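You operate a simulated robot arm through the tools that you are given. There is no shell and no other tool. Be economical: measure what you need, move in short steps, check, and stop when the job is done.

You are at the controls of a simulated two-armed robot. One attempt, no reset.

Task
Clamp the yellow block, tighten the white knob, slide the lamp forward and switch it on.
Fine: hold the orange button down with one hand while the other sets the block in; block in before the knob; leave the other blocks.

Only the result counts: the job must be done as asked and must still hold three seconds after the hand-in. Knocking over, shifting, dropping, spilling or breaking anything else fails it.

Robot
Two 6-joint arms with two-finger parallel grippers on one trunk, on a base that drives. Base frame: it is fixed to the floor where the robot stands at the start and does not move with it; the origin is under the middle of the robot, x ahead of it, y to its left, z up. Readings come in m, rad, newtons and seconds.
The left shoulder is at the start at [0.07, 0.166, 1.445], the right one opposite. With the tool pointing down near the work surface each hand reaches from about 0.32 to 0.74 m from the robot's upright axis, wherever it stands, measured 20 degrees to its own side. Places, roughly: low yellow button [0.6, -0.2, 0.8]; orange button [0.4, -0.3, 0.8]; orange plate [0.5, -0.1, 0.8]; round white knob [0.5, -0.1, 0.8]; square white lamp [0.6, 0, 0.8]; well of the sprung clamp [0.5, 0, 0.8]. Payload 3.91 kg a hand.
Tool frame (each hand has its own): the origin (TCP) lies between the finger pads and is the grasp point; the fingertips stand 0.03 m ahead of it; z points along the fingers, y is the line along which they close. The gripper opens to 0.11 m. The fingers are 0.02 m wide and 0.01 m thick; the gripper's body (0.048 by 0.112 m) begins 0.055 m behind the TCP.
Orientation is told as [roll, pitch, yaw] about the base's x, y, z axes, in that order, counted from this pose: with the fingers straight down and closing along the base's y, the tool's x points along the base's -x, its y along +y and its z along -z.

Tools
- The arms move only by the tool servo_tool. It takes "left_targets", "right_targets" or both (then of equal length, played together; a hand with none holds still); each is a list that holds one entry, the list of rows, each a list of 7 numbers: the shift along the base's x, y, z in m, then the turn, a rotation vector about the base's x, y, z in degrees, then the closure, from 0 (fully open) to 1 (shut). In form: [[[dx, dy, dz, rx, ry, rz, gripper], ...]]. A call has 1 to 20 rows; each row is the pose to reach, as a shift and turn from the pose commanded when the call began. A row lasts 0.2 s, in which the tool goes at most 0.05 m and 0.15 rad; a call with a longer step from one row to the next is refused whole, and so is a gripper value outside its range. Where a pose cannot be reached the arm comes as near as it can. A force on the tool above 90 N (or 10 N above the force at the start of the call, whichever is more), or a blocked arm, ends the call early, and 0.2 s more pass. The fingers move at their own pace (about 0.108 m/s each) and stop on an object; they squeeze with about 40 N. The grip force told is the motor's: it shows also when the fingers shut on nothing. Time passes only in rows, and 0.2 s behind the last, so rows that repeat a pose let the fingers close. It gives the time, the measured TCP pose, the force on the tool (base axes), the opening and the grip force at its end, in the units of the frame above (readings bear some noise), with the torque about the TCP (base axes, N m) and any sound that the robot's microphone picked up.
- Cameras (640 x 400 px; columns grow to the right, rows downward): "scene" is now at [0.1271, -0.0143, 1.656]; the picture's right is [-0.20, -0.98, 0.00], its down [-0.81, 0.17, -0.56] and it looks along [0.55, -0.11, -0.83] (base axes); focal length 259 px, centre (320, 200). "left" rides on the left gripper at [0.077, -0.007, -0.115] in its tool frame; the picture's right is [0.09, 1.00, 0.00], its down [-0.80, 0.07, -0.59] and it looks along [-0.59, 0.05, 0.80] (tool axes); focal length 270 px, centre (320, 200). "right" rides on the right gripper at [0.077, 0.007, -0.114] in its tool frame; the picture's right is [-0.09, 1.00, 0.00], its down [-0.80, -0.07, -0.59] and it looks along [-0.59, -0.05, 0.80] (tool axes); focal length 270 px, centre (320, 200). There is no depth. A picture from a camera that has moved, and an enlarged one, comes with that camera's place and axes in the base frame and with its lens. The place of the scene camera against the robot may be out by one fixed shift of up to 0.018 m in any direction.
- get_image(camera): a new picture of that camera. No time passes.
- lift_body(by): slides the trunk up (or, below 0, down) by that many m; the arms and the scene camera ride with it, the base frame stays. It gives what a move gives, with no picture.
- base_move(legs): drives the robot by 1 to 6 legs, each [ahead, left, turn to the left] in m, m and rad, along the robot's own axes; the way and the turn of a leg run together, so that a leg with both is an arc; at most 1.5 m and 3.142 rad a leg. The arms and the cameras ride along, it lands a little off, and it stops where it bumps. It gives what a move gives.
- turn_head(pan, tilt): turns the head with the scene camera to pan (to the left, within 1.501 rad either way) and tilt (down, from -0.506 to 1.204), counted from straight ahead of the robot. It gives what a move gives.
- enlarge(camera, box): a new picture of the part [left, top, right, bottom] of that camera's present view, enlarged. No time passes.
- sign_off(): hands the job in; it is judged then, once.

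Go step by step. Nothing tells you exact positions but the pictures and the camera data: compare them with the known pose of the tool, close in by small moves and look again before you grip or let go. The budget is 120 turns and 92 pictures, counting those below and the enlarged ones. Unless the task says otherwise, let go and move clear before handing in, and close with one line.

The tools are called after "Emit:" as a command line: name --argument value ..., lists and objects as JSON in quotes. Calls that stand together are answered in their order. servo_tool: Moves the arms, as the interface text tells. Its arguments: {"type":"object","properties":{"left_targets":{"type":"array","items":{"type":"array","items":{"type":"array","items":{"type":"number"}}}},"right_targets":{"type":"array","items":{"type":"array","items":{"type":"array","items":{"type":"number"}}}}},"required":[]} The other tools are called the same way: lift_body (by) slides the trunk up or down; base_move (legs) drives the base; turn_head (pan, tilt) turns the head that bears the scene camera; get_image (camera) takes a picture; enlarge (camera, box) takes an enlarged picture of a part of a camera's view; sign_off () hands the job in.

At the start:

```text
time: 0.0
left_position: [0.6784, 0.1373, 1.0373]
left_tcp_rot: [-0.001, -0.001, -0.001]
left_force: [-0.3, 0.0, 1.5]
left_ft_torque: [0.02, 0.01, 0.01]
left_grip_width: 0.11
left_gripper_force: 0.0
right_position: [0.5776, -0.3757, 1.0382]
right_tcp_rot: [-0.001, 0.0, -0.001]
right_force: [-0.3, -0.4, -0.2]
right_ft_torque: [0.0, 0.0, 0.0]
right_grip_width: 0.1099
right_gripper_force: 0.1
trunk travel left (down, up): [-0.94, 0.0]
robot x, y, heading: [0.0029, 0.0016, -0.003]
head pan, tilt: [-0.202, 0.97]
```

scene: 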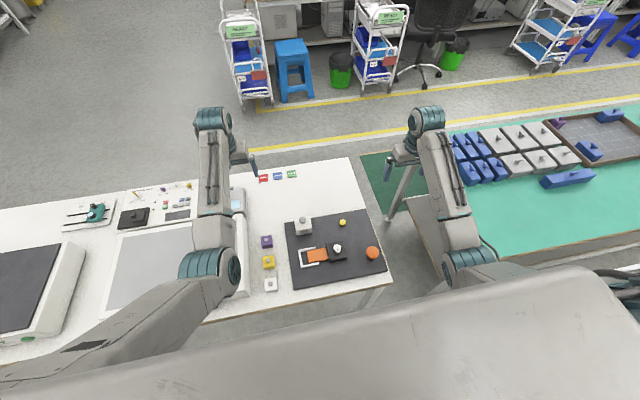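
right: 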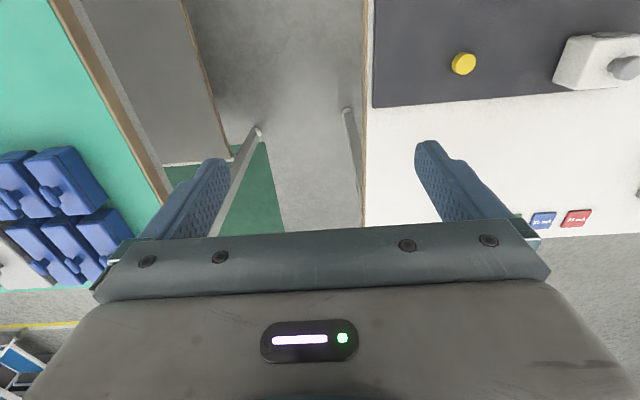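
left: 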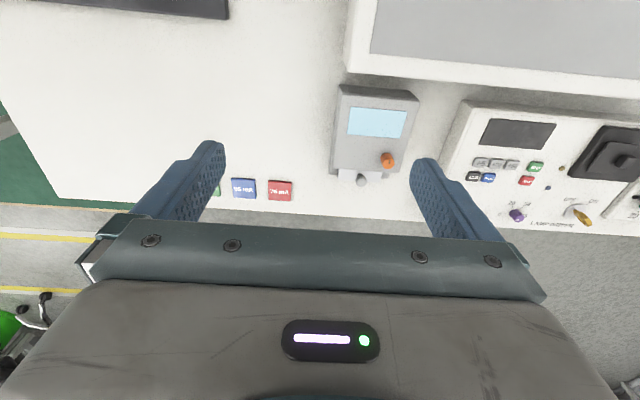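

I see a dark board with lamp, clamp, knob and buttons, and three loose blocks (purple, yellow, white) to its left. First I enlarge the scene view for measurement.

Emit:
enlarge --camera "scene" --box '[240, 190, 400, 300]'

```text
3.64 times, centred on (320, 245) of scene
camera zoom: at [0.1271, -0.0143, 1.656], right [-0.2, -0.98, 0.0], down [-0.81, 0.17, -0.56], along [0.55, -0.11, -0.83], focal length 943 px, centre (320, 36)
```

zoom: 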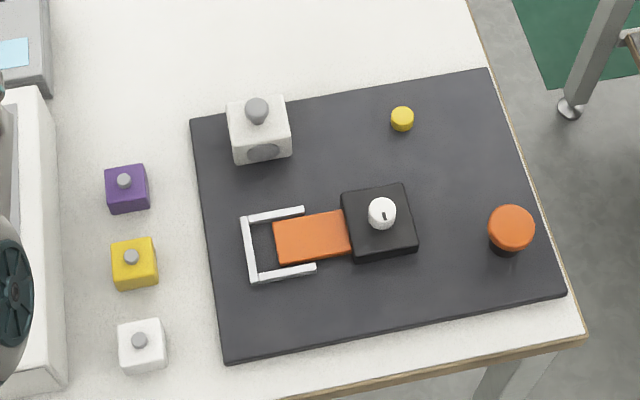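

The yellow block seems to be near (0.486, 0.097) and the clamp well near (0.477, -0.025). I bring the right hand over the board, high up, for a close look.

Emit:
servo_tool --right_targets '[[[-0.02, 0.04, 0, 0, 0, 0, 0], [-0.04, 0.08, 0, 0, 0, 0, 0], [-0.06, 0.12, 0, 0, 0, 0, 0], [-0.08, 0.16, 0, 0, 0, 0, 0], [-0.1, 0.2, 0, 0, 0, 0, 0], [-0.12, 0.24, 0, 0, 0, 0, 0], [-0.13, 0.27, 0, 0, 0, 0, 0]]]'

Emit:
get_image --camera "right"

```text
time: 1.6
left_position: [0.6786, 0.1347, 1.0387]
left_tcp_rot: [0.004, 0.0, -0.002]
left_force: [-0.5, -0.3, 0.1]
left_ft_torque: [0.04, 0.0, 0.03]
left_grip_width: 0.1101
left_gripper_force: 0.1
right_position: [0.4623, -0.2013, 1.0125]
right_tcp_rot: [-0.16, -0.018, -0.014]
right_force: [0.2, -0.2, 0.2]
right_ft_torque: [0.04, 0.01, 0.0]
right_grip_width: 0.1102
right_gripper_force: 0.0
right hand out of reach, approached as far as the arm can: row 1, 2, 3, 4, 5, 6, 7
trunk travel left (down, up): [-0.94, 0.0]
robot x, y, heading: [-0.0001, -0.0005, 0.001]
head pan, tilt: [-0.202, 0.97]
stopped in row 7 (right hand): the arm was blocked; the commanded pose is now the measured one
```

```text
87 pictures are left
camera right: at [0.3847, -0.1747, 1.1234], right [0.11, 0.98, -0.16], down [0.79, 0.01, 0.61], along [0.6, -0.19, -0.77], focal length 270 px, centre (320, 200)
```

right: 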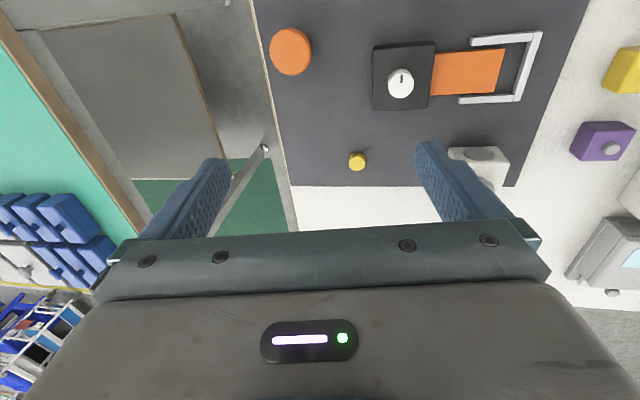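

The right arm cannot fold enough at this height, so I'll back the base up a little and straighten the hand.

Emit:
base_move --legs '[[-0.1, 0, 0]]'

Emit:
servo_tool --right_targets '[[[0.02, 0, -0.01, 5, 0.5, 0.4, 0], [0.05, 0.01, -0.02, 9.2, 1, 0.8, 0], [0.08, 0.03, -0.02, 9.2, 1, 0.8, 0], [0.1, 0.07, -0.02, 9.2, 1, 0.8, 0], [0.1, 0.09, -0.02, 9.2, 1, 0.8, 0]]]'

Emit:
get_image --camera "right"

```text
time: 2.7
left_position: [0.5847, 0.1363, 1.0346]
left_tcp_rot: [0.0, 0.005, 0.0]
left_force: [0.7, -0.2, -0.4]
left_ft_torque: [-0.01, -0.03, 0.03]
left_grip_width: 0.11
left_gripper_force: 0.1
right_position: [0.3688, -0.1996, 1.0121]
right_tcp_rot: [-0.161, -0.015, -0.014]
right_force: [0.6, 0.5, 0.2]
right_ft_torque: [-0.03, 0.02, -0.01]
right_grip_width: 0.1096
right_gripper_force: 0.1
trunk travel left (down, up): [-0.94, 0.0]
robot x, y, heading: [-0.0983, 0.0025, -0.001]
head pan, tilt: [-0.202, 0.97]
```

```text
time: 4.1
left_position: [0.5803, 0.1376, 1.0375]
left_tcp_rot: [0.002, -0.001, -0.001]
left_force: [-0.2, -0.5, -0.3]
left_ft_torque: [0.03, -0.01, 0.05]
left_grip_width: 0.11
left_gripper_force: 0.2
right_position: [0.4618, -0.1542, 0.9779]
right_tcp_rot: [-0.076, 0.012, -0.03]
right_force: [-0.9, -0.1, 1.1]
right_ft_torque: [0.01, -0.01, 0.01]
right_grip_width: 0.1101
right_gripper_force: 0.1
right hand out of reach, approached as far as the arm can: row 1
trunk travel left (down, up): [-0.94, 0.0]
robot x, y, heading: [-0.0941, 0.0009, 0.001]
head pan, tilt: [-0.202, 0.97]
stopped in row 5 (right hand): the arm was blocked; the commanded pose is now the measured one
```

```text
86 pictures are left
camera right: at [0.3871, -0.1367, 1.0926], right [0.12, 0.99, -0.08], down [0.81, -0.05, 0.59], along [0.58, -0.13, -0.8], focal length 270 px, centre (320, 200)
```

right: 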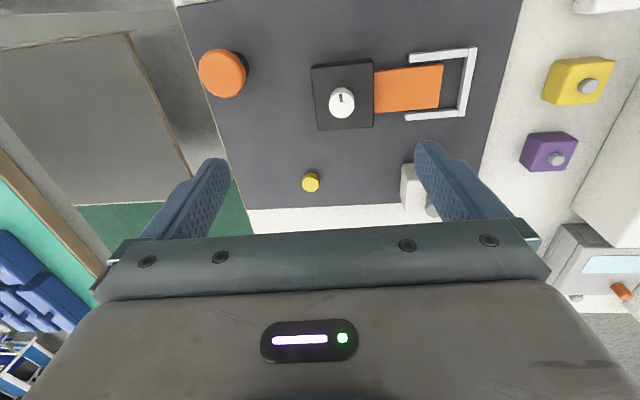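

The clamp is well visible now. I'll zoom in on the clamp and lamp.

Emit:
enlarge --camera "right" --box '[280, 30, 500, 210]'

Emit:
enlarge --camera "scene" --box '[250, 160, 410, 260]'

```text
2.22 times, centred on (390, 120) of right
camera zoom: at [0.3871, -0.1367, 1.0926], right [0.12, 0.99, -0.08], down [0.81, -0.05, 0.59], along [0.58, -0.13, -0.8], focal length 601 px, centre (164, 378)
```

zoom: 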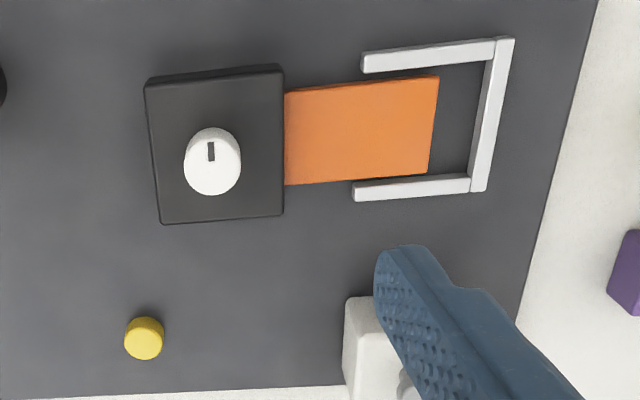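

```text
4.00 times, centred on (330, 210) of scene
camera zoom: at [0.029, -0.0147, 1.6561], right [-0.2, -0.98, 0.0], down [-0.81, 0.17, -0.57], along [0.55, -0.11, -0.82], focal length 1037 px, centre (280, 160)
```

zoom: 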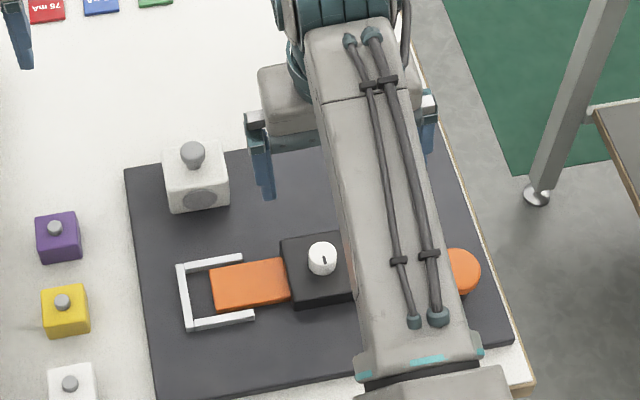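

The clamp plate presumably retracts while the orange button is held. I place the right hand (shut) above the orange button, and bring the left hand over to look at the lamp.

Emit:
servo_tool --right_targets '[[[-0.005, -0.02, 0, 2, 0, 0.8, 0.3], [-0.01, -0.05, 0, 4.4, -0.7, 1.7, 0.6], [-0.02, -0.08, 0, 4.4, -0.7, 1.7, 1], [-0.03, -0.106, -0.01, 4.4, -0.7, 1.7, 1], [-0.03, -0.106, -0.02, 4.4, -0.7, 1.7, 1]]]' --left_targets '[[[0, 0, -0.01, 0, 0, 0, 0], [0, -0.02, -0.03, 0, 0, 0, 0], [-0.01, -0.05, -0.03, 0, 0, 0, 0], [-0.015, -0.08, -0.03, 0, 0, 0, 0], [-0.02, -0.11, -0.03, 0, 0, 0, 0]]]'

Emit:
get_image --camera "left"

Emit:
get_image --camera "right"

```text
time: 5.5
left_position: [0.567, 0.0609, 1.0037]
left_tcp_rot: [0.04, -0.005, 0.025]
left_force: [-0.3, 0.4, 0.3]
left_ft_torque: [0.01, -0.01, 0.02]
left_grip_width: 0.1099
left_gripper_force: 0.1
right_position: [0.4323, -0.2577, 0.9573]
right_tcp_rot: [0.003, 0.001, 0.005]
right_force: [-0.3, -0.2, -0.2]
right_ft_torque: [-0.01, -0.03, 0.03]
right_grip_width: 0.0
right_gripper_force: 37.2
trunk travel left (down, up): [-0.94, 0.0]
robot x, y, heading: [-0.0935, -0.0039, -0.003]
head pan, tilt: [-0.202, 0.97]
stopped in row 5 (left hand): the arm was blocked; the commanded pose is now the measured one
```

```text
83 pictures are left
camera left: at [0.489, 0.0477, 1.1161], right [-0.11, 0.99, 0.04], down [0.8, 0.07, 0.6], along [0.59, 0.1, -0.8], focal length 270 px, centre (320, 200)
```

left: 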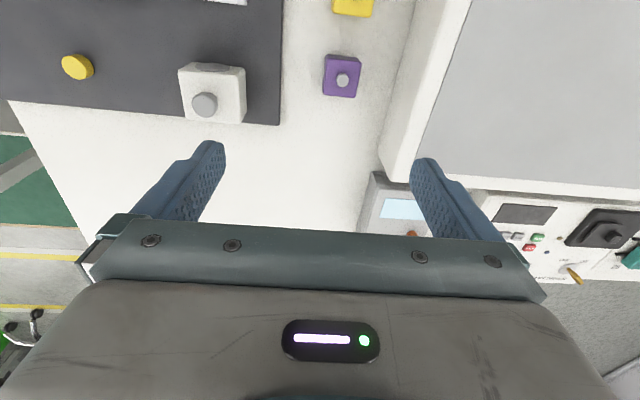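

```text
82 pictures are left
camera right: at [0.3563, -0.251, 1.0733], right [0.09, 1.0, 0.0], down [0.8, -0.07, 0.59], along [0.59, -0.05, -0.81], focal length 270 px, centre (320, 200)
```

right: 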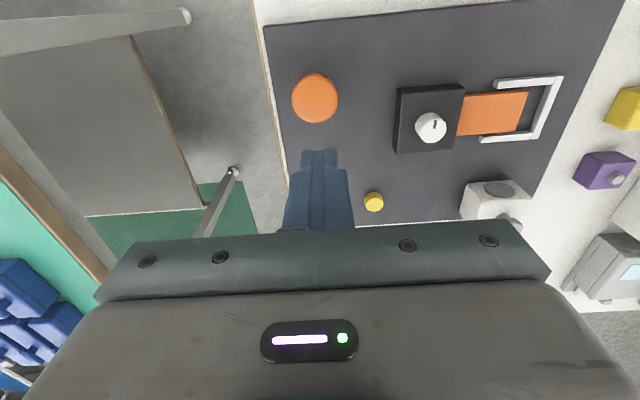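

Orange button top is at about (0.4285, -0.2616, 0.815). Next the left hand goes over the yellow block for a close view.

Emit:
servo_tool --left_targets '[[[-0.02, 0.02, -0.01, -1, 0, -0.7, 0], [-0.04, 0.04, -0.02, -2.3, 0, -1.4, 0], [-0.07, 0.04, -0.03, -2.3, 0.3, -1.4, 0], [-0.1, 0.035, -0.04, -2.3, 0.3, -1.4, 0], [-0.1, 0.03, -0.06, -2.3, 0.3, -1.4, 0]]]'

Emit:
get_image --camera "left"

```text
time: 6.7
left_position: [0.535, 0.1319, 1.0175]
left_tcp_rot: [0.057, -0.142, 0.021]
left_force: [0.5, 0.4, -0.6]
left_ft_torque: [0.02, 0.01, 0.01]
left_grip_width: 0.1101
left_gripper_force: 0.0
right_position: [0.4339, -0.2579, 0.9576]
right_tcp_rot: [0.006, 0.001, 0.004]
right_force: [-0.5, -0.2, -0.1]
right_ft_torque: [0.01, -0.04, -0.03]
right_grip_width: 0.0
right_gripper_force: 38.0
trunk travel left (down, up): [-0.94, 0.0]
robot x, y, heading: [-0.098, -0.0018, 0.003]
head pan, tilt: [-0.202, 0.97]
stopped in row 5 (left hand): the arm was blocked; the commanded pose is now the measured one
```

```text
81 pictures are left
camera left: at [0.4417, 0.1173, 1.119], right [-0.12, 0.99, 0.05], down [0.71, 0.05, 0.7], along [0.7, 0.11, -0.71], focal length 270 px, centre (320, 200)
```

left: 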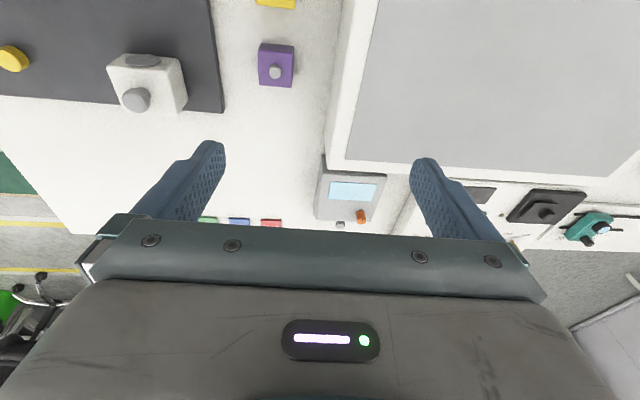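

The left arm was hindered; I check the scene for what blocks it.

Emit:
get_image --camera "scene"

```text
80 pictures are left
camera scene: at [0.0307, -0.0138, 1.6559], right [-0.2, -0.98, 0.0], down [-0.81, 0.17, -0.56], along [0.55, -0.11, -0.83], focal length 259 px, centre (320, 200)
```

scene: 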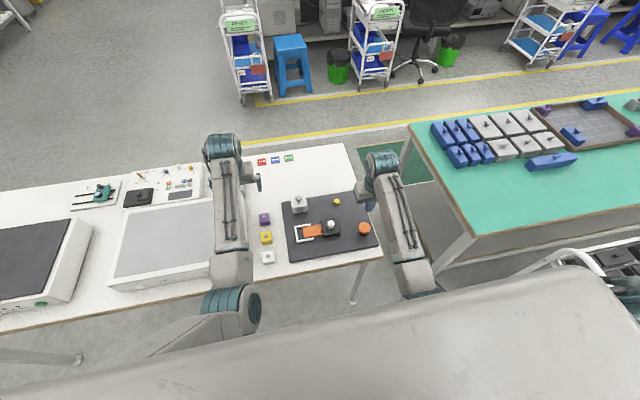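

The arm folds awkwardly at this height and distance, so I shift the base slightly back and to the right, then proceed in smaller, slower steps.

Emit:
base_move --legs '[[-0.05, -0.06, 0]]'

Emit:
servo_tool --left_targets '[[[0.01, 0.01, 0, -1, 2, 0, 0], [0.02, 0.02, 0, -2, 4, 0, 0], [0.02, 0.02, -0.005, -3.3, 6, -0.5, 0], [0.02, 0.02, -0.02, -3.3, 8.1, -1.2, 0], [0.02, 0.02, -0.04, -3.3, 8.1, -1.2, 0], [0.02, 0.02, -0.06, -3.3, 8.1, -1.2, 0]]]'

```text
time: 7.7
left_position: [0.4873, 0.0761, 1.0141]
left_tcp_rot: [0.055, -0.138, 0.02]
left_force: [0.8, -0.1, 0.2]
left_ft_torque: [-0.05, 0.02, 0.03]
left_grip_width: 0.1099
left_gripper_force: 0.1
right_position: [0.3864, -0.3145, 0.9579]
right_tcp_rot: [0.002, 0.004, 0.005]
right_force: [0.2, 0.2, 0.7]
right_ft_torque: [-0.02, 0.0, 0.01]
right_grip_width: 0.0
right_gripper_force: 37.9
trunk travel left (down, up): [-0.94, 0.0]
robot x, y, heading: [-0.1507, -0.0611, -0.004]
head pan, tilt: [-0.202, 0.97]
```

```text
time: 9.1
left_position: [0.505, 0.0908, 0.9589]
left_tcp_rot: [0.003, 0.0, 0.005]
left_force: [0.3, -0.9, 0.4]
left_ft_torque: [-0.03, -0.02, -0.01]
left_grip_width: 0.1103
left_gripper_force: 0.0
right_position: [0.3834, -0.3193, 0.9595]
right_tcp_rot: [0.005, 0.0, 0.002]
right_force: [0.5, 0.3, 0.0]
right_ft_torque: [0.03, 0.03, -0.02]
right_grip_width: 0.0
right_gripper_force: 37.5
trunk travel left (down, up): [-0.94, 0.0]
robot x, y, heading: [-0.145, -0.0623, 0.0]
head pan, tilt: [-0.202, 0.97]
```

That worked. Now both hands: right back above the orange button, left above the yellow block.

Emit:
servo_tool --left_targets '[[[-0.01, 0, -0.01, 0, 0, 0, 0], [-0.025, 0, -0.015, 0, 0, 0, 0], [-0.04, 0, -0.02, 0, 0, 0, 0], [-0.04, 0, -0.02, 0, 0, 0, 0]]]' --right_targets '[[[0.01, 0.015, 0, 0, 0, 0, 1], [0.025, 0.035, -0.02, 0, 0, 0, 1], [0.044, 0.057, -0.04, 0, 0, 0, 1], [0.044, 0.057, -0.06, 0, 0, 0, 1]]]'

Emit:
get_image --camera "left"

Emit:
get_image --camera "right"

```text
time: 10.1
left_position: [0.4661, 0.0918, 0.9372]
left_tcp_rot: [0.001, 0.003, 0.004]
left_force: [-0.1, -0.2, 0.7]
left_ft_torque: [0.02, 0.0, -0.02]
left_grip_width: 0.1097
left_gripper_force: 0.1
right_position: [0.4269, -0.2623, 0.898]
right_tcp_rot: [0.004, 0.002, 0.003]
right_force: [-0.5, 0.4, 0.8]
right_ft_torque: [-0.01, 0.0, -0.03]
right_grip_width: 0.0
right_gripper_force: 37.9
trunk travel left (down, up): [-0.94, 0.0]
robot x, y, heading: [-0.1457, -0.0605, 0.003]
head pan, tilt: [-0.202, 0.97]
```

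```text
79 pictures are left
camera left: at [0.3881, 0.0853, 1.0511], right [-0.09, 1.0, 0.0], down [0.8, 0.07, 0.59], along [0.59, 0.06, -0.8], focal length 270 px, centre (320, 200)
```

left: 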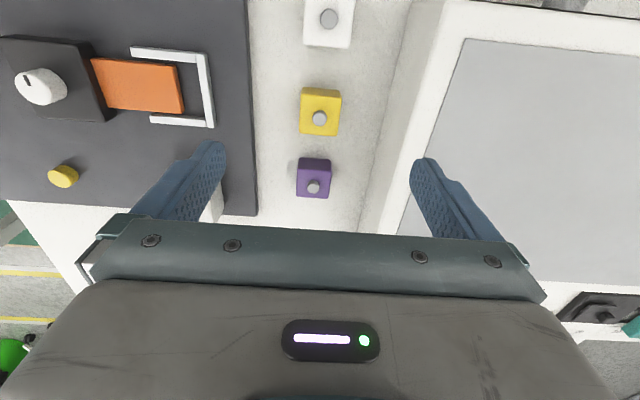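

```text
78 pictures are left
camera right: at [0.3511, -0.2555, 1.0136], right [0.08, 1.0, 0.01], down [0.8, -0.07, 0.59], along [0.59, -0.05, -0.81], focal length 270 px, centre (320, 200)
```

right: 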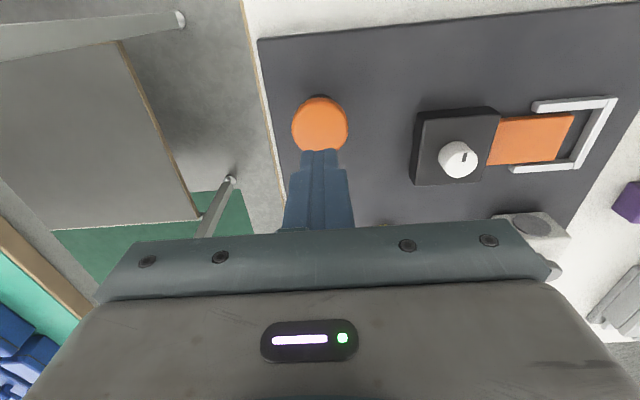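

I enlarge the view on the yellow block and the clamp for measuring.

Emit:
enlarge --camera "left" --box '[270, 70, 370, 150]'

Emit:
enlarge --camera "left" --box '[0, 20, 240, 210]'

```text
5.00 times, centred on (320, 110) of left
camera zoom: at [0.3881, 0.0853, 1.0511], right [-0.09, 1.0, 0.0], down [0.8, 0.07, 0.59], along [0.59, 0.06, -0.8], focal length 1351 px, centre (320, 650)
```

zoom: 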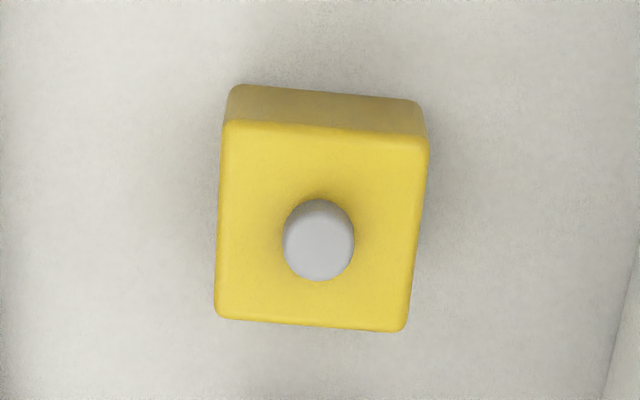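

```text
2.11 times, centred on (120, 115) of left
camera zoom: at [0.3881, 0.0853, 1.0511], right [-0.09, 1.0, 0.0], down [0.8, 0.07, 0.59], along [0.59, 0.06, -0.8], focal length 569 px, centre (741, 379)
```

zoom: 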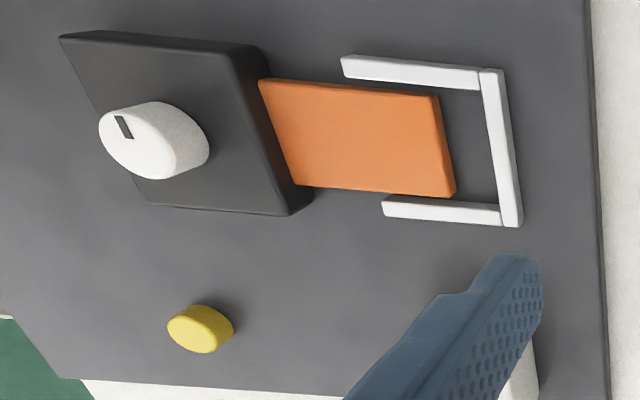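

Yellow block: centre ~(0.479, 0.0955), about 38 mm square with the top at z≈0.789; the clamp walls and plate top at z≈0.781. I narrow the left gripper and descend partway over the block, then check.

Emit:
servo_tool --left_targets '[[[0.005, 0.002, -0.02, 0, 0, 0, 0.2], [0.013, 0.0037, -0.04, 0, 0, 0, 0.42], [0.013, 0.0037, -0.06, 0, 0, 0, 0.42], [0.013, 0.0037, -0.085, 0, 0, 0, 0.42], [0.013, 0.0037, -0.085, 0, 0, 0, 0.42]]]'

Emit:
get_image --camera "left"

```text
time: 11.3
left_position: [0.4778, 0.0938, 0.8518]
left_tcp_rot: [0.002, 0.002, 0.003]
left_force: [0.8, -0.6, -0.5]
left_ft_torque: [0.03, 0.03, -0.02]
left_grip_width: 0.0635
left_gripper_force: 0.0
right_position: [0.4271, -0.2615, 0.8984]
right_tcp_rot: [0.006, 0.002, 0.003]
right_force: [-0.2, -0.9, -0.1]
right_ft_torque: [-0.01, 0.03, 0.0]
right_grip_width: 0.0002
right_gripper_force: 37.7
trunk travel left (down, up): [-0.94, 0.0]
robot x, y, heading: [-0.1473, -0.0573, 0.001]
head pan, tilt: [-0.202, 0.97]
```

```text
75 pictures are left
camera left: at [0.3997, 0.0876, 0.9667], right [-0.09, 1.0, 0.0], down [0.8, 0.07, 0.59], along [0.59, 0.06, -0.8], focal length 270 px, centre (320, 200)
```

left: 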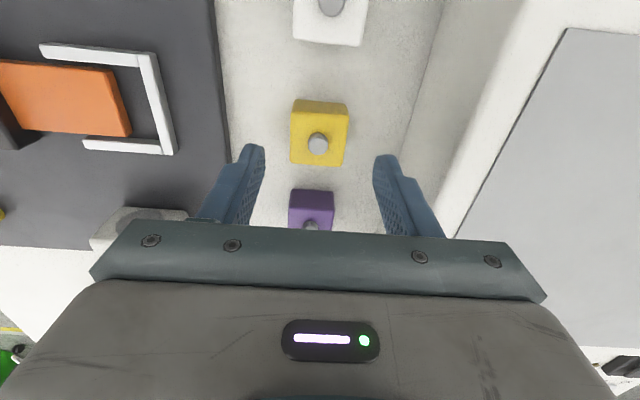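

Aligned. I descend so the fingertips reach mid-height of the block and close on it.

Emit:
servo_tool --left_targets '[[[0.001, 0.001, -0.025, 0, 0, 0, 0.42], [0.001, 0.001, -0.047, 0, 0, 0, 0.42], [0.001, 0.001, -0.047, 0, 0, 0, 0.42], [0.001, 0.001, -0.047, 0, 0, 0, 0.7], [0.001, 0.001, -0.047, 0, 0, 0, 0.8], [0.001, 0.001, -0.047, 0, 0, 0, 0.8]]]'

Emit:
get_image --camera "left"

```text
time: 12.7
left_position: [0.478, 0.0953, 0.8041]
left_tcp_rot: [0.002, 0.002, 0.005]
left_force: [0.2, 1.0, -0.2]
left_ft_torque: [0.01, 0.0, 0.01]
left_grip_width: 0.0389
left_gripper_force: 39.7
right_position: [0.4262, -0.2607, 0.8985]
right_tcp_rot: [0.006, 0.001, 0.003]
right_force: [-0.5, -0.2, 0.1]
right_ft_torque: [0.01, 0.02, -0.01]
right_grip_width: 0.0
right_gripper_force: 38.0
trunk travel left (down, up): [-0.94, 0.0]
robot x, y, heading: [-0.1465, -0.0616, 0.0]
head pan, tilt: [-0.202, 0.97]
```

```text
74 pictures are left
camera left: at [0.3999, 0.0885, 0.9197], right [-0.09, 1.0, 0.0], down [0.8, 0.07, 0.59], along [0.59, 0.06, -0.8], focal length 270 px, centre (320, 200)
```

left: 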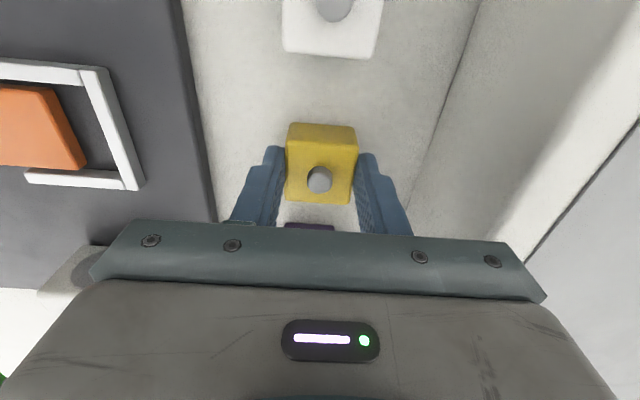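

Block gripped (38.9 mm). I lift it straight up and then press the orange button with the right hand.

Emit:
servo_tool --left_targets '[[[0, 0, 0.02, 0, 0, 0, 0.8], [0, 0, 0.05, 0, 0, 0, 0.8], [0, 0, 0.08, 0, 0, 0, 0.8], [0, 0, 0.1, 0, 0, 0, 0.8]]]' --right_targets '[[[0.001, 0, -0.02, 0, 0, 0, 1], [0.001, 0, -0.04, 0, 0, 0, 1], [0.001, 0, -0.053, 0, 0, 0, 1], [0.001, 0, -0.06, 0, 0, 0, 1]]]'

Emit:
get_image --camera "left"

Emit:
get_image --camera "right"

```text
time: 13.7
left_position: [0.4775, 0.0975, 0.9048]
left_tcp_rot: [0.002, -0.001, 0.003]
left_force: [-0.1, 0.0, -0.7]
left_ft_torque: [0.01, -0.03, 0.02]
left_grip_width: 0.0389
left_gripper_force: 40.0
right_position: [0.4295, -0.2598, 0.8392]
right_tcp_rot: [0.004, -0.001, 0.004]
right_force: [1.4, -1.8, 6.6]
right_ft_torque: [-0.04, -0.04, 0.0]
right_grip_width: 0.0
right_gripper_force: 38.4
trunk travel left (down, up): [-0.94, 0.0]
robot x, y, heading: [-0.1463, -0.0571, 0.001]
head pan, tilt: [-0.202, 0.97]
```

```text
73 pictures are left
camera left: at [0.3999, 0.0903, 1.0204], right [-0.09, 1.0, 0.0], down [0.8, 0.07, 0.59], along [0.59, 0.06, -0.8], focal length 270 px, centre (320, 200)
```

left: 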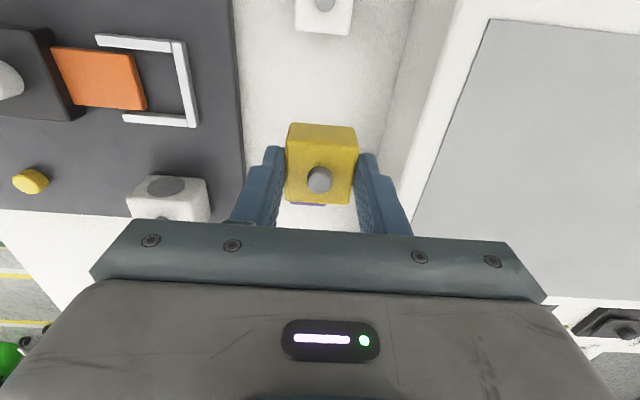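

```text
72 pictures are left
camera right: at [0.3521, -0.2545, 0.9543], right [0.08, 1.0, 0.01], down [0.8, -0.07, 0.6], along [0.59, -0.05, -0.8], focal length 270 px, centre (320, 200)
```

right: 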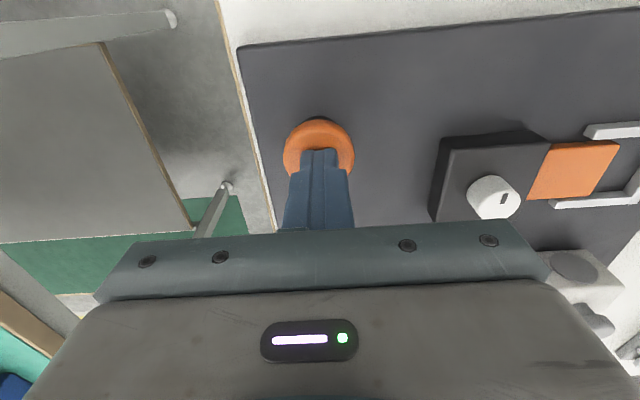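

The plate is retracting as the button goes down. I press further.

Emit:
servo_tool --right_targets '[[[0, 0, -0.004, 0, 0, 0, 1], [0, 0, -0.008, 0, 0, 0, 1], [0, 0, -0.012, 0, 0, 0, 1], [0, 0, -0.012, 0, 0, 0, 1]]]'

Emit:
get_image --camera "left"

```text
time: 14.7
left_position: [0.4784, 0.0983, 0.9044]
left_tcp_rot: [0.003, 0.0, 0.004]
left_force: [0.2, 0.0, -0.7]
left_ft_torque: [-0.04, 0.01, 0.03]
left_grip_width: 0.039
left_gripper_force: 40.5
right_position: [0.4284, -0.2593, 0.8267]
right_tcp_rot: [0.003, -0.002, 0.002]
right_force: [3.7, -0.1, 9.3]
right_ft_torque: [-0.01, -0.07, -0.03]
right_grip_width: 0.0003
right_gripper_force: 38.0
trunk travel left (down, up): [-0.94, 0.0]
robot x, y, heading: [-0.1423, -0.058, 0.001]
head pan, tilt: [-0.202, 0.97]
```

```text
71 pictures are left
camera left: at [0.3998, 0.0907, 1.02], right [-0.09, 1.0, 0.0], down [0.8, 0.07, 0.59], along [0.59, 0.06, -0.8], focal length 270 px, centre (320, 200)
```

left: 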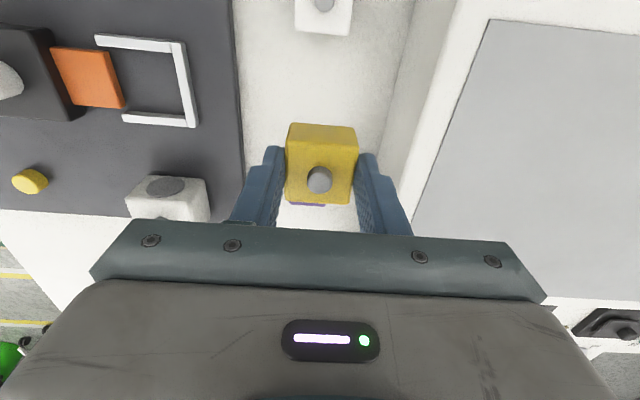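

It opens further with travel and isn't at its stop yet; press a bit more.

Emit:
servo_tool --right_targets '[[[0, 0, -0.004, 0, 0, 0, 1], [0, 0, -0.008, 0, 0, 0, 1], [0, 0, -0.01, 0, 0, 0, 1], [0, 0, -0.01, 0, 0, 0, 1]]]'

Emit:
enlarge --camera "left" --box '[0, 20, 240, 210]'

```text
time: 15.7
left_position: [0.4737, 0.0986, 0.9084]
left_tcp_rot: [0.004, -0.003, 0.003]
left_force: [-0.1, -0.3, -0.6]
left_ft_torque: [0.01, 0.0, 0.02]
left_grip_width: 0.039
left_gripper_force: 40.0
right_position: [0.4269, -0.2603, 0.8228]
right_tcp_rot: [0.004, -0.012, 0.003]
right_force: [3.8, -4.3, 49.4]
right_ft_torque: [-0.12, 0.17, 0.29]
right_grip_width: 0.0
right_gripper_force: 38.0
trunk travel left (down, up): [-0.94, 0.0]
robot x, y, heading: [-0.1483, -0.0604, -0.001]
head pan, tilt: [-0.202, 0.97]
```

```text
2.11 times, centred on (120, 115) of left
camera zoom: at [0.3955, 0.0915, 1.0228], right [-0.09, 1.0, 0.0], down [0.8, 0.07, 0.6], along [0.6, 0.06, -0.8], focal length 569 px, centre (741, 379)
```

zoom: 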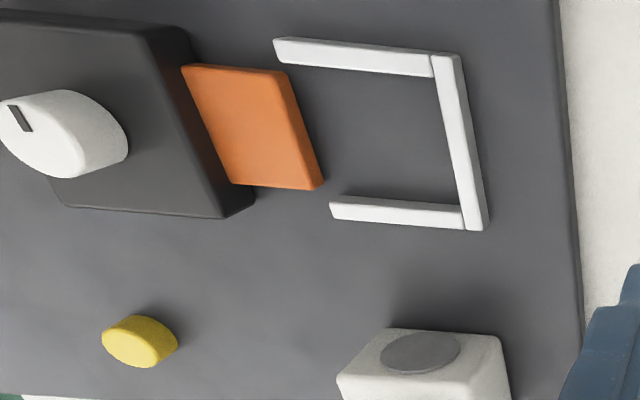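

The plate is fully retracted and the well is open (inner x≈0.444–0.495, back wall at y≈-0.019, plate at y≈-0.078). I ease the button force slightly and carry the block over the well at a safe height.

Emit:
servo_tool --left_targets '[[[0, -0.015, 0, 0, 0, 0, 0.8], [-0.003, -0.04, 0, 0, 0, 0, 0.8], [-0.006, -0.065, 0, 0, 0, 0, 0.8], [-0.008, -0.09, 0, 0, 0, 0, 0.8], [-0.008, -0.115, 0, 0, 0, 0, 0.8], [-0.008, -0.13, -0.01, 0, 0, 0, 0.8], [-0.008, -0.14, -0.025, 0, 0, 0, 0.8], [-0.008, -0.14, -0.04, 0, 0, 0, 0.8]]]' --right_targets '[[[0, 0, 0.002, 0, 0, 0, 1], [0, 0, 0.003, 0, 0, 0, 1], [0, 0, 0.003, 0, 0, 0, 1], [0, 0, 0.003, 0, 0, 0, 1], [0, 0, 0.003, 0, 0, 0, 1], [0, 0, 0.003, 0, 0, 0, 1], [0, 0, 0.003, 0, 0, 0, 1], [0, 0, 0.003, 0, 0, 0, 1]]]'

Emit:
get_image --camera "left"

Emit:
get_image --camera "right"

```text
time: 17.7
left_position: [0.4741, 0.0151, 0.8541]
left_tcp_rot: [0.065, -0.004, 0.038]
left_force: [0.5, 0.7, -0.9]
left_ft_torque: [-0.04, -0.03, 0.0]
left_grip_width: 0.0391
left_gripper_force: 39.6
right_position: [0.428, -0.2589, 0.8234]
right_tcp_rot: [0.006, -0.009, 0.004]
right_force: [-9.9, 1.5, 18.2]
right_ft_torque: [0.05, 0.45, -0.02]
right_grip_width: 0.0001
right_gripper_force: 38.0
trunk travel left (down, up): [-0.94, 0.0]
robot x, y, heading: [-0.1489, -0.0628, 0.005]
head pan, tilt: [-0.202, 0.97]
stopped in row 8 (left hand): the arm was blocked; the commanded pose is now the measured one
```

```text
69 pictures are left
camera left: at [0.3971, -0.0016, 0.9679], right [-0.13, 0.99, 0.07], down [0.8, 0.06, 0.6], along [0.59, 0.13, -0.8], focal length 270 px, centre (320, 200)
```

left: 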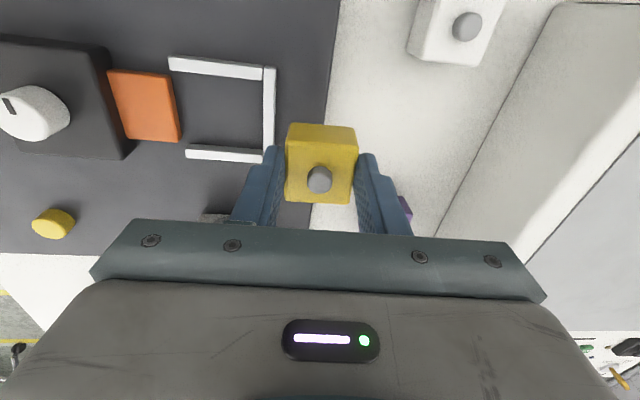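

```text
68 pictures are left
camera right: at [0.3507, -0.254, 0.938], right [0.08, 1.0, 0.01], down [0.8, -0.07, 0.6], along [0.6, -0.05, -0.8], focal length 270 px, centre (320, 200)
```

right: 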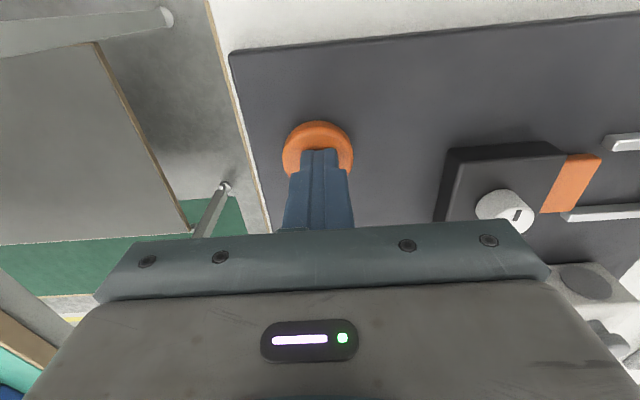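

The left arm got blocked sideways. I look at the arms in the scene to see whether they touch each other.

Emit:
get_image --camera "scene"

```text
67 pictures are left
camera scene: at [-0.025, -0.0731, 1.656], right [-0.2, -0.98, 0.0], down [-0.81, 0.16, -0.57], along [0.56, -0.11, -0.82], focal length 259 px, centre (320, 200)
```

scene: 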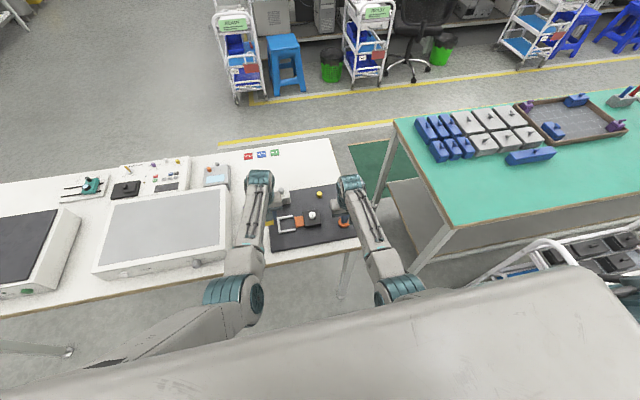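

No arm-to-arm contact; the left shoulder seems limited turning inward. I'll lift off the button, straighten the left hand, and shift the base about 7 cm more to the right so both hands fit better.

Emit:
servo_tool --left_targets '[[[0, 0.01, 0.005, -1.5, 0, -1, 0.8], [0, 0.025, 0.015, -3, 0.2, -2, 0.8], [0, 0.04, 0.03, -3.7, 0.2, -2.2, 0.8], [0, 0.05, 0.05, -3.7, 0.2, -2.2, 0.8], [0, 0.05, 0.05, -3.7, 0.2, -2.2, 0.8]]]' --right_targets '[[[0, 0, 0.01, 0, 0, 0, 1], [0, 0, 0.025, 0, 0, 0, 1], [0, 0, 0.04, 0, 0, 0, 1], [0, 0, 0.06, 0, 0, 0, 1], [0, 0, 0.07, 0, 0, 0, 1]]]'

Emit:
base_move --legs '[[0, -0.076, 0]]'

```text
time: 18.9
left_position: [0.4774, 0.0612, 0.9035]
left_tcp_rot: [-0.001, 0.005, -0.001]
left_force: [0.1, 0.2, -0.3]
left_ft_torque: [0.03, 0.02, 0.01]
left_grip_width: 0.0391
left_gripper_force: 39.4
right_position: [0.4305, -0.261, 0.8902]
right_tcp_rot: [0.004, -0.004, 0.003]
right_force: [0.2, 0.1, 0.7]
right_ft_torque: [0.05, 0.01, 0.0]
right_grip_width: 0.0
right_gripper_force: 38.6
trunk travel left (down, up): [-0.94, 0.0]
robot x, y, heading: [-0.1442, -0.0603, 0.001]
head pan, tilt: [-0.202, 0.97]
```

```text
time: 20.0
left_position: [0.4769, -0.0078, 0.9019]
left_tcp_rot: [-0.003, 0.005, 0.0]
left_force: [0.4, 0.6, -0.8]
left_ft_torque: [-0.06, -0.06, 0.01]
left_grip_width: 0.0391
left_gripper_force: 39.8
right_position: [0.431, -0.3296, 0.8909]
right_tcp_rot: [0.002, -0.004, 0.004]
right_force: [0.0, -0.2, 0.0]
right_ft_torque: [-0.08, 0.04, 0.01]
right_grip_width: 0.0001
right_gripper_force: 38.2
trunk travel left (down, up): [-0.94, 0.0]
robot x, y, heading: [-0.1463, -0.1318, 0.0]
head pan, tilt: [-0.202, 0.97]
```

Both are straight now. Right goes back over the button, left moves over the well, gently.

Emit:
servo_tool --left_targets '[[[0, 0, 0, 0, 0, 0, 0.8], [-0.002, -0.01, 0, 0, 0, 0, 0.8], [-0.004, -0.02, -0.005, 0, 0, 0, 0.8], [-0.006, -0.03, -0.01, 0, 0, 0, 0.8], [-0.007, -0.035, -0.02, 0, 0, 0, 0.8]]]' --right_targets '[[[0, 0.015, 0, 0, 0, 0, 1], [0, 0.03, 0, 0, 0, 0, 1], [0, 0.045, -0.005, 0, 0, 0, 1], [-0.002, 0.06, -0.01, 0, 0, 0, 1], [-0.002, 0.069, -0.015, 0, 0, 0, 1]]]'

Emit:
get_image --camera "right"

```text
time: 21.2
left_position: [0.4703, -0.0439, 0.8828]
left_tcp_rot: [0.003, 0.005, -0.001]
left_force: [0.3, 0.4, -0.7]
left_ft_torque: [-0.03, -0.01, -0.02]
left_grip_width: 0.0388
left_gripper_force: 39.7
right_position: [0.4272, -0.2644, 0.8744]
right_tcp_rot: [0.006, -0.003, 0.006]
right_force: [-0.1, -0.1, -0.3]
right_ft_torque: [0.02, -0.01, 0.02]
right_grip_width: 0.0
right_gripper_force: 38.0
trunk travel left (down, up): [-0.94, 0.0]
robot x, y, heading: [-0.143, -0.1363, -0.001]
head pan, tilt: [-0.202, 0.97]
```

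```text
66 pictures are left
camera right: at [0.3518, -0.2581, 0.9898], right [0.08, 1.0, 0.01], down [0.8, -0.07, 0.6], along [0.6, -0.04, -0.8], focal length 270 px, centre (320, 200)
```

right: 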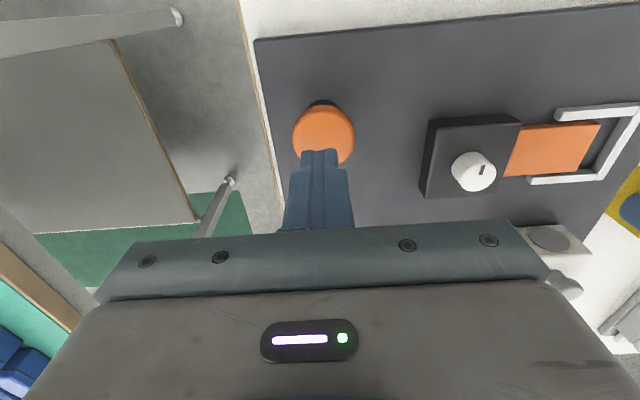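

Both hands reached their places without strain. I press the button fully again.

Emit:
servo_tool --right_targets '[[[0.001, 0.002, -0.02, 0, 0, 0, 1], [0.001, 0.003, -0.035, 0, 0, 0, 1], [0.001, 0.003, -0.045, 0, 0, 0, 1], [0.001, 0.003, -0.053, 0, 0, 0, 1], [0.001, 0.003, -0.054, 0, 0, 0, 1]]]'

Emit:
get_image --camera "left"

Emit:
get_image --camera "right"

```text
time: 22.4
left_position: [0.4685, -0.0458, 0.8853]
left_tcp_rot: [0.002, 0.001, 0.0]
left_force: [1.1, 0.0, -1.5]
left_ft_torque: [-0.01, -0.01, 0.02]
left_grip_width: 0.0391
left_gripper_force: 40.2
right_position: [0.4309, -0.2625, 0.8237]
right_tcp_rot: [0.007, -0.01, 0.003]
right_force: [-1.4, -3.6, 19.3]
right_ft_torque: [-0.14, 0.16, 0.15]
right_grip_width: 0.0001
right_gripper_force: 37.5
trunk travel left (down, up): [-0.94, 0.0]
robot x, y, heading: [-0.1455, -0.1318, 0.004]
head pan, tilt: [-0.202, 0.97]
```

```text
65 pictures are left
camera left: at [0.3911, -0.0527, 0.9996], right [-0.09, 1.0, 0.0], down [0.8, 0.07, 0.59], along [0.59, 0.05, -0.81], focal length 270 px, centre (320, 200)
```

left: 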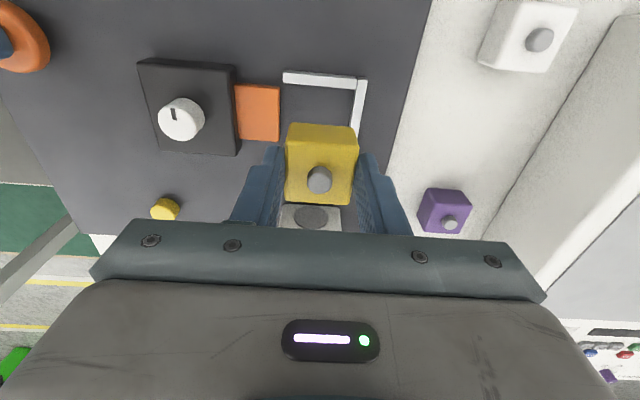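

```text
64 pictures are left
camera right: at [0.3525, -0.2567, 0.938], right [0.08, 1.0, 0.01], down [0.8, -0.07, 0.6], along [0.6, -0.04, -0.8], focal length 270 px, centre (320, 200)
```

right: 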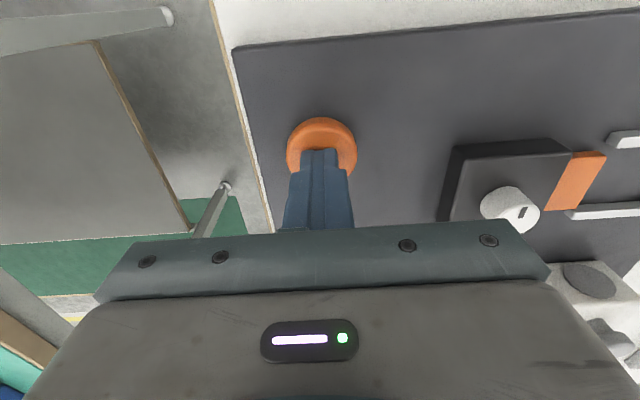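

The well is open beneath the block and aligned. I descend to just above the floor of the well.

Emit:
servo_tool --left_targets '[[[0.001, 0, -0.02, 0, 0, 0, 0.8], [0.001, 0, -0.04, 0, 0, 0, 0.8], [0.001, 0, -0.055, 0, 0, 0, 0.8], [0.001, 0, -0.06, 0, 0, 0, 0.8], [0.001, 0, -0.06, 0, 0, 0, 0.8]]]'

Emit:
get_image --camera "left"

```text
time: 23.6
left_position: [0.4704, -0.0475, 0.8239]
left_tcp_rot: [0.002, 0.002, 0.001]
left_force: [-0.4, -0.5, -0.6]
left_ft_torque: [-0.02, 0.03, 0.0]
left_grip_width: 0.0388
left_gripper_force: 40.0
right_position: [0.4305, -0.2617, 0.8226]
right_tcp_rot: [0.006, -0.009, 0.006]
right_force: [6.2, -6.3, 27.1]
right_ft_torque: [-0.2, -0.03, 0.02]
right_grip_width: 0.0
right_gripper_force: 37.6
trunk travel left (down, up): [-0.94, 0.0]
robot x, y, heading: [-0.144, -0.1359, 0.004]
head pan, tilt: [-0.202, 0.97]
```

```text
63 pictures are left
camera left: at [0.3924, -0.0534, 0.9387], right [-0.09, 1.0, 0.0], down [0.8, 0.07, 0.59], along [0.59, 0.05, -0.81], focal length 270 px, centre (320, 200)
```

left: 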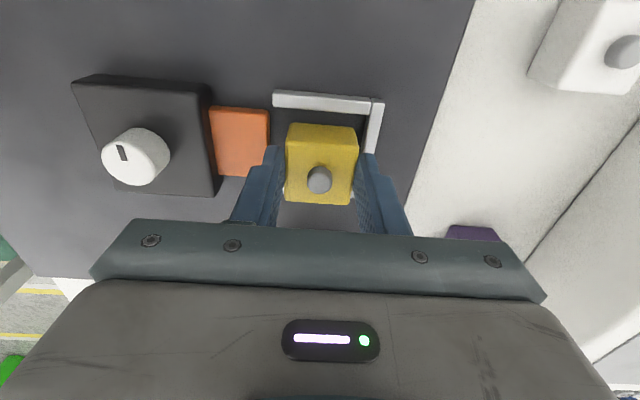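

Good alignment. I lower the last centimetre slowly, watching the force.

Emit:
servo_tool --left_targets '[[[0, 0, -0.003, 0, 0, 0, 0.8], [0, 0, -0.006, 0, 0, 0, 0.8], [0, 0, -0.008, 0, 0, 0, 0.8], [0, 0, -0.008, 0, 0, 0, 0.8]]]'

Emit:
enlarge --camera "left" --box '[200, 60, 420, 220]'

```text
time: 24.6
left_position: [0.4694, -0.0459, 0.8194]
left_tcp_rot: [0.002, -0.004, -0.001]
left_force: [1.1, 1.4, 24.4]
left_ft_torque: [0.01, 0.29, 0.0]
left_grip_width: 0.0391
left_gripper_force: 40.2
right_position: [0.4283, -0.2614, 0.8235]
right_tcp_rot: [0.007, -0.007, 0.005]
right_force: [9.4, -1.4, 18.6]
right_ft_torque: [-0.07, -0.18, 0.03]
right_grip_width: 0.0
right_gripper_force: 37.9
trunk travel left (down, up): [-0.94, 0.0]
robot x, y, heading: [-0.1464, -0.1357, -0.003]
head pan, tilt: [-0.202, 0.97]
```

```text
2.50 times, centred on (310, 140) of left
camera zoom: at [0.3914, -0.0532, 0.9333], right [-0.09, 1.0, 0.0], down [0.8, 0.07, 0.6], along [0.59, 0.05, -0.8], focal length 676 px, centre (345, 350)
```

zoom: 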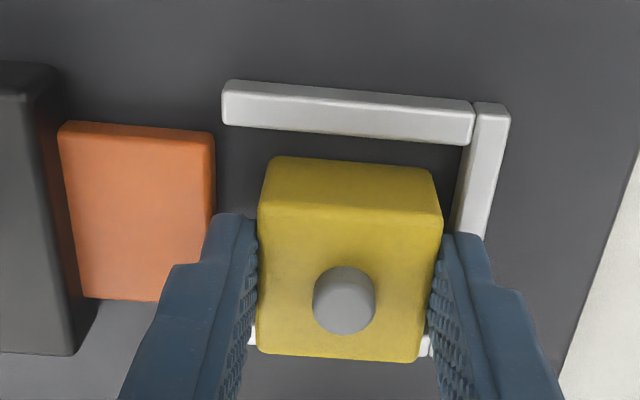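

The block is on the floor of the well (contact force seen). I relieve the pressure, open the left fingers, and rise clear.

Emit:
servo_tool --left_targets '[[[0, 0, 0.003, 0, 0, 0, 0.8], [0, 0, 0.003, 0, 0, 0, 0.6], [0, 0, 0.003, 0, 0, 0, 0.45], [0, 0, 0.004, 0, 0, 0, 0.4], [0, 0, 0.02, 0, 0, 0, 0.4], [0, 0, 0.05, 0, 0, 0, 0.4], [0, 0, 0.08, 0, 0, 0, 0.4]]]'

Emit:
get_image --camera "left"

```text
time: 26.2
left_position: [0.4706, -0.0442, 0.8967]
left_tcp_rot: [0.003, 0.0, 0.003]
left_force: [-0.2, 0.5, 0.0]
left_ft_torque: [-0.03, 0.01, 0.05]
left_grip_width: 0.066
left_gripper_force: 0.0
right_position: [0.4277, -0.2618, 0.8228]
right_tcp_rot: [0.006, -0.007, 0.005]
right_force: [-5.4, 0.5, 26.2]
right_ft_torque: [-0.02, 0.26, -0.06]
right_grip_width: 0.0
right_gripper_force: 37.7
trunk travel left (down, up): [-0.94, 0.0]
robot x, y, heading: [-0.147, -0.1336, 0.005]
head pan, tilt: [-0.202, 0.97]
```

```text
61 pictures are left
camera left: at [0.392, -0.0513, 1.0108], right [-0.09, 1.0, 0.0], down [0.8, 0.07, 0.59], along [0.59, 0.06, -0.8], focal length 270 px, centre (320, 200)
```

left: 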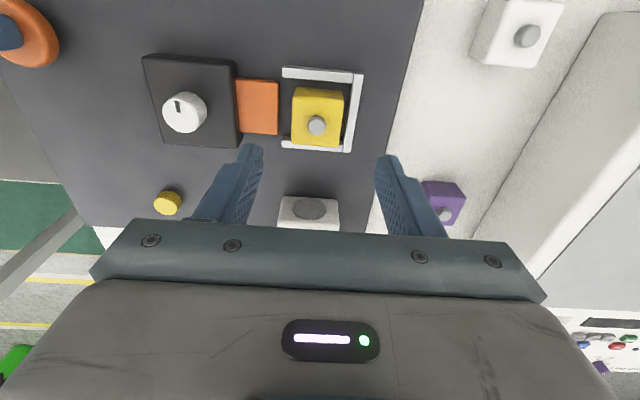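

The yellow block sits in the well. I now release the orange button so the plate clamps it, and look.

Emit:
servo_tool --right_targets '[[[0, 0, 0.006, 0, 0, 0, 1], [0, 0, 0.012, 0, 0, 0, 1], [0, 0, 0.02, 0, 0, 0, 1], [0, 0, 0.035, 0, 0, 0, 1], [0, 0, 0.06, 0, 0, 0, 1], [0, 0, 0.08, 0, 0, 0, 1]]]'

Emit:
enlarge --camera "left" --box '[120, 30, 400, 240]'

```text
time: 27.6
left_position: [0.4736, -0.0458, 0.8938]
left_tcp_rot: [0.001, 0.003, 0.0]
left_force: [0.0, 0.8, -0.5]
left_ft_torque: [0.01, 0.01, -0.01]
left_grip_width: 0.066
left_gripper_force: 0.1
right_position: [0.4286, -0.2614, 0.9013]
right_tcp_rot: [0.007, -0.004, 0.006]
right_force: [0.7, 0.2, 0.3]
right_ft_torque: [-0.02, -0.03, 0.0]
right_grip_width: 0.0
right_gripper_force: 37.8
trunk travel left (down, up): [-0.94, 0.0]
robot x, y, heading: [-0.1448, -0.1359, 0.006]
head pan, tilt: [-0.202, 0.97]
```

```text
1.90 times, centred on (260, 135) of left
camera zoom: at [0.3957, -0.0525, 1.0085], right [-0.09, 1.0, 0.0], down [0.8, 0.07, 0.59], along [0.59, 0.06, -0.81], focal length 515 px, centre (434, 324)
```

zoom: 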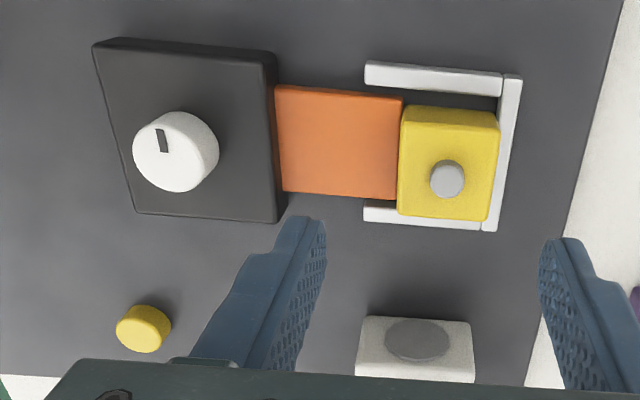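

The plate has clamped the yellow block firmly. Next the white knob (about (0.465, -0.145, top 0.813)); I shift the base left so the right hand can work on it.

Emit:
base_move --legs '[[0, 0.12, 0]]'

Emit:
get_image --camera "right"

```text
time: 28.8
left_position: [0.4728, 0.0753, 0.8932]
left_tcp_rot: [0.004, 0.005, -0.001]
left_force: [1.1, 0.3, 0.4]
left_ft_torque: [0.0, 0.04, 0.03]
left_grip_width: 0.0658
left_gripper_force: 0.1
right_position: [0.4295, -0.1416, 0.9008]
right_tcp_rot: [0.01, -0.002, 0.006]
right_force: [-0.4, -0.1, -0.1]
right_ft_torque: [0.01, -0.01, -0.01]
right_grip_width: 0.0
right_gripper_force: 37.7
trunk travel left (down, up): [-0.94, 0.0]
robot x, y, heading: [-0.1439, -0.0147, 0.004]
head pan, tilt: [-0.202, 0.97]
```

```text
59 pictures are left
camera right: at [0.3522, -0.1356, 1.0155], right [0.08, 1.0, 0.01], down [0.8, -0.07, 0.6], along [0.6, -0.04, -0.8], focal length 270 px, centre (320, 200)
```

right: 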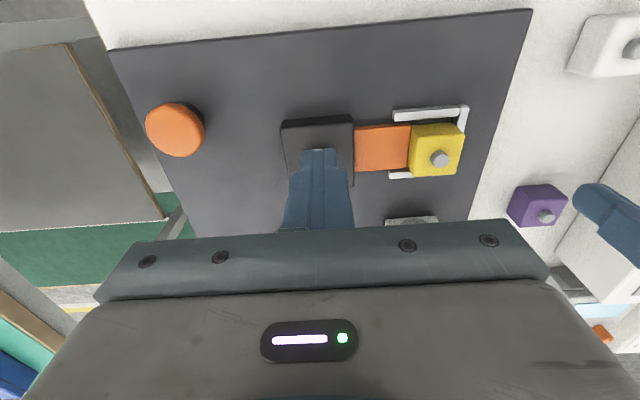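

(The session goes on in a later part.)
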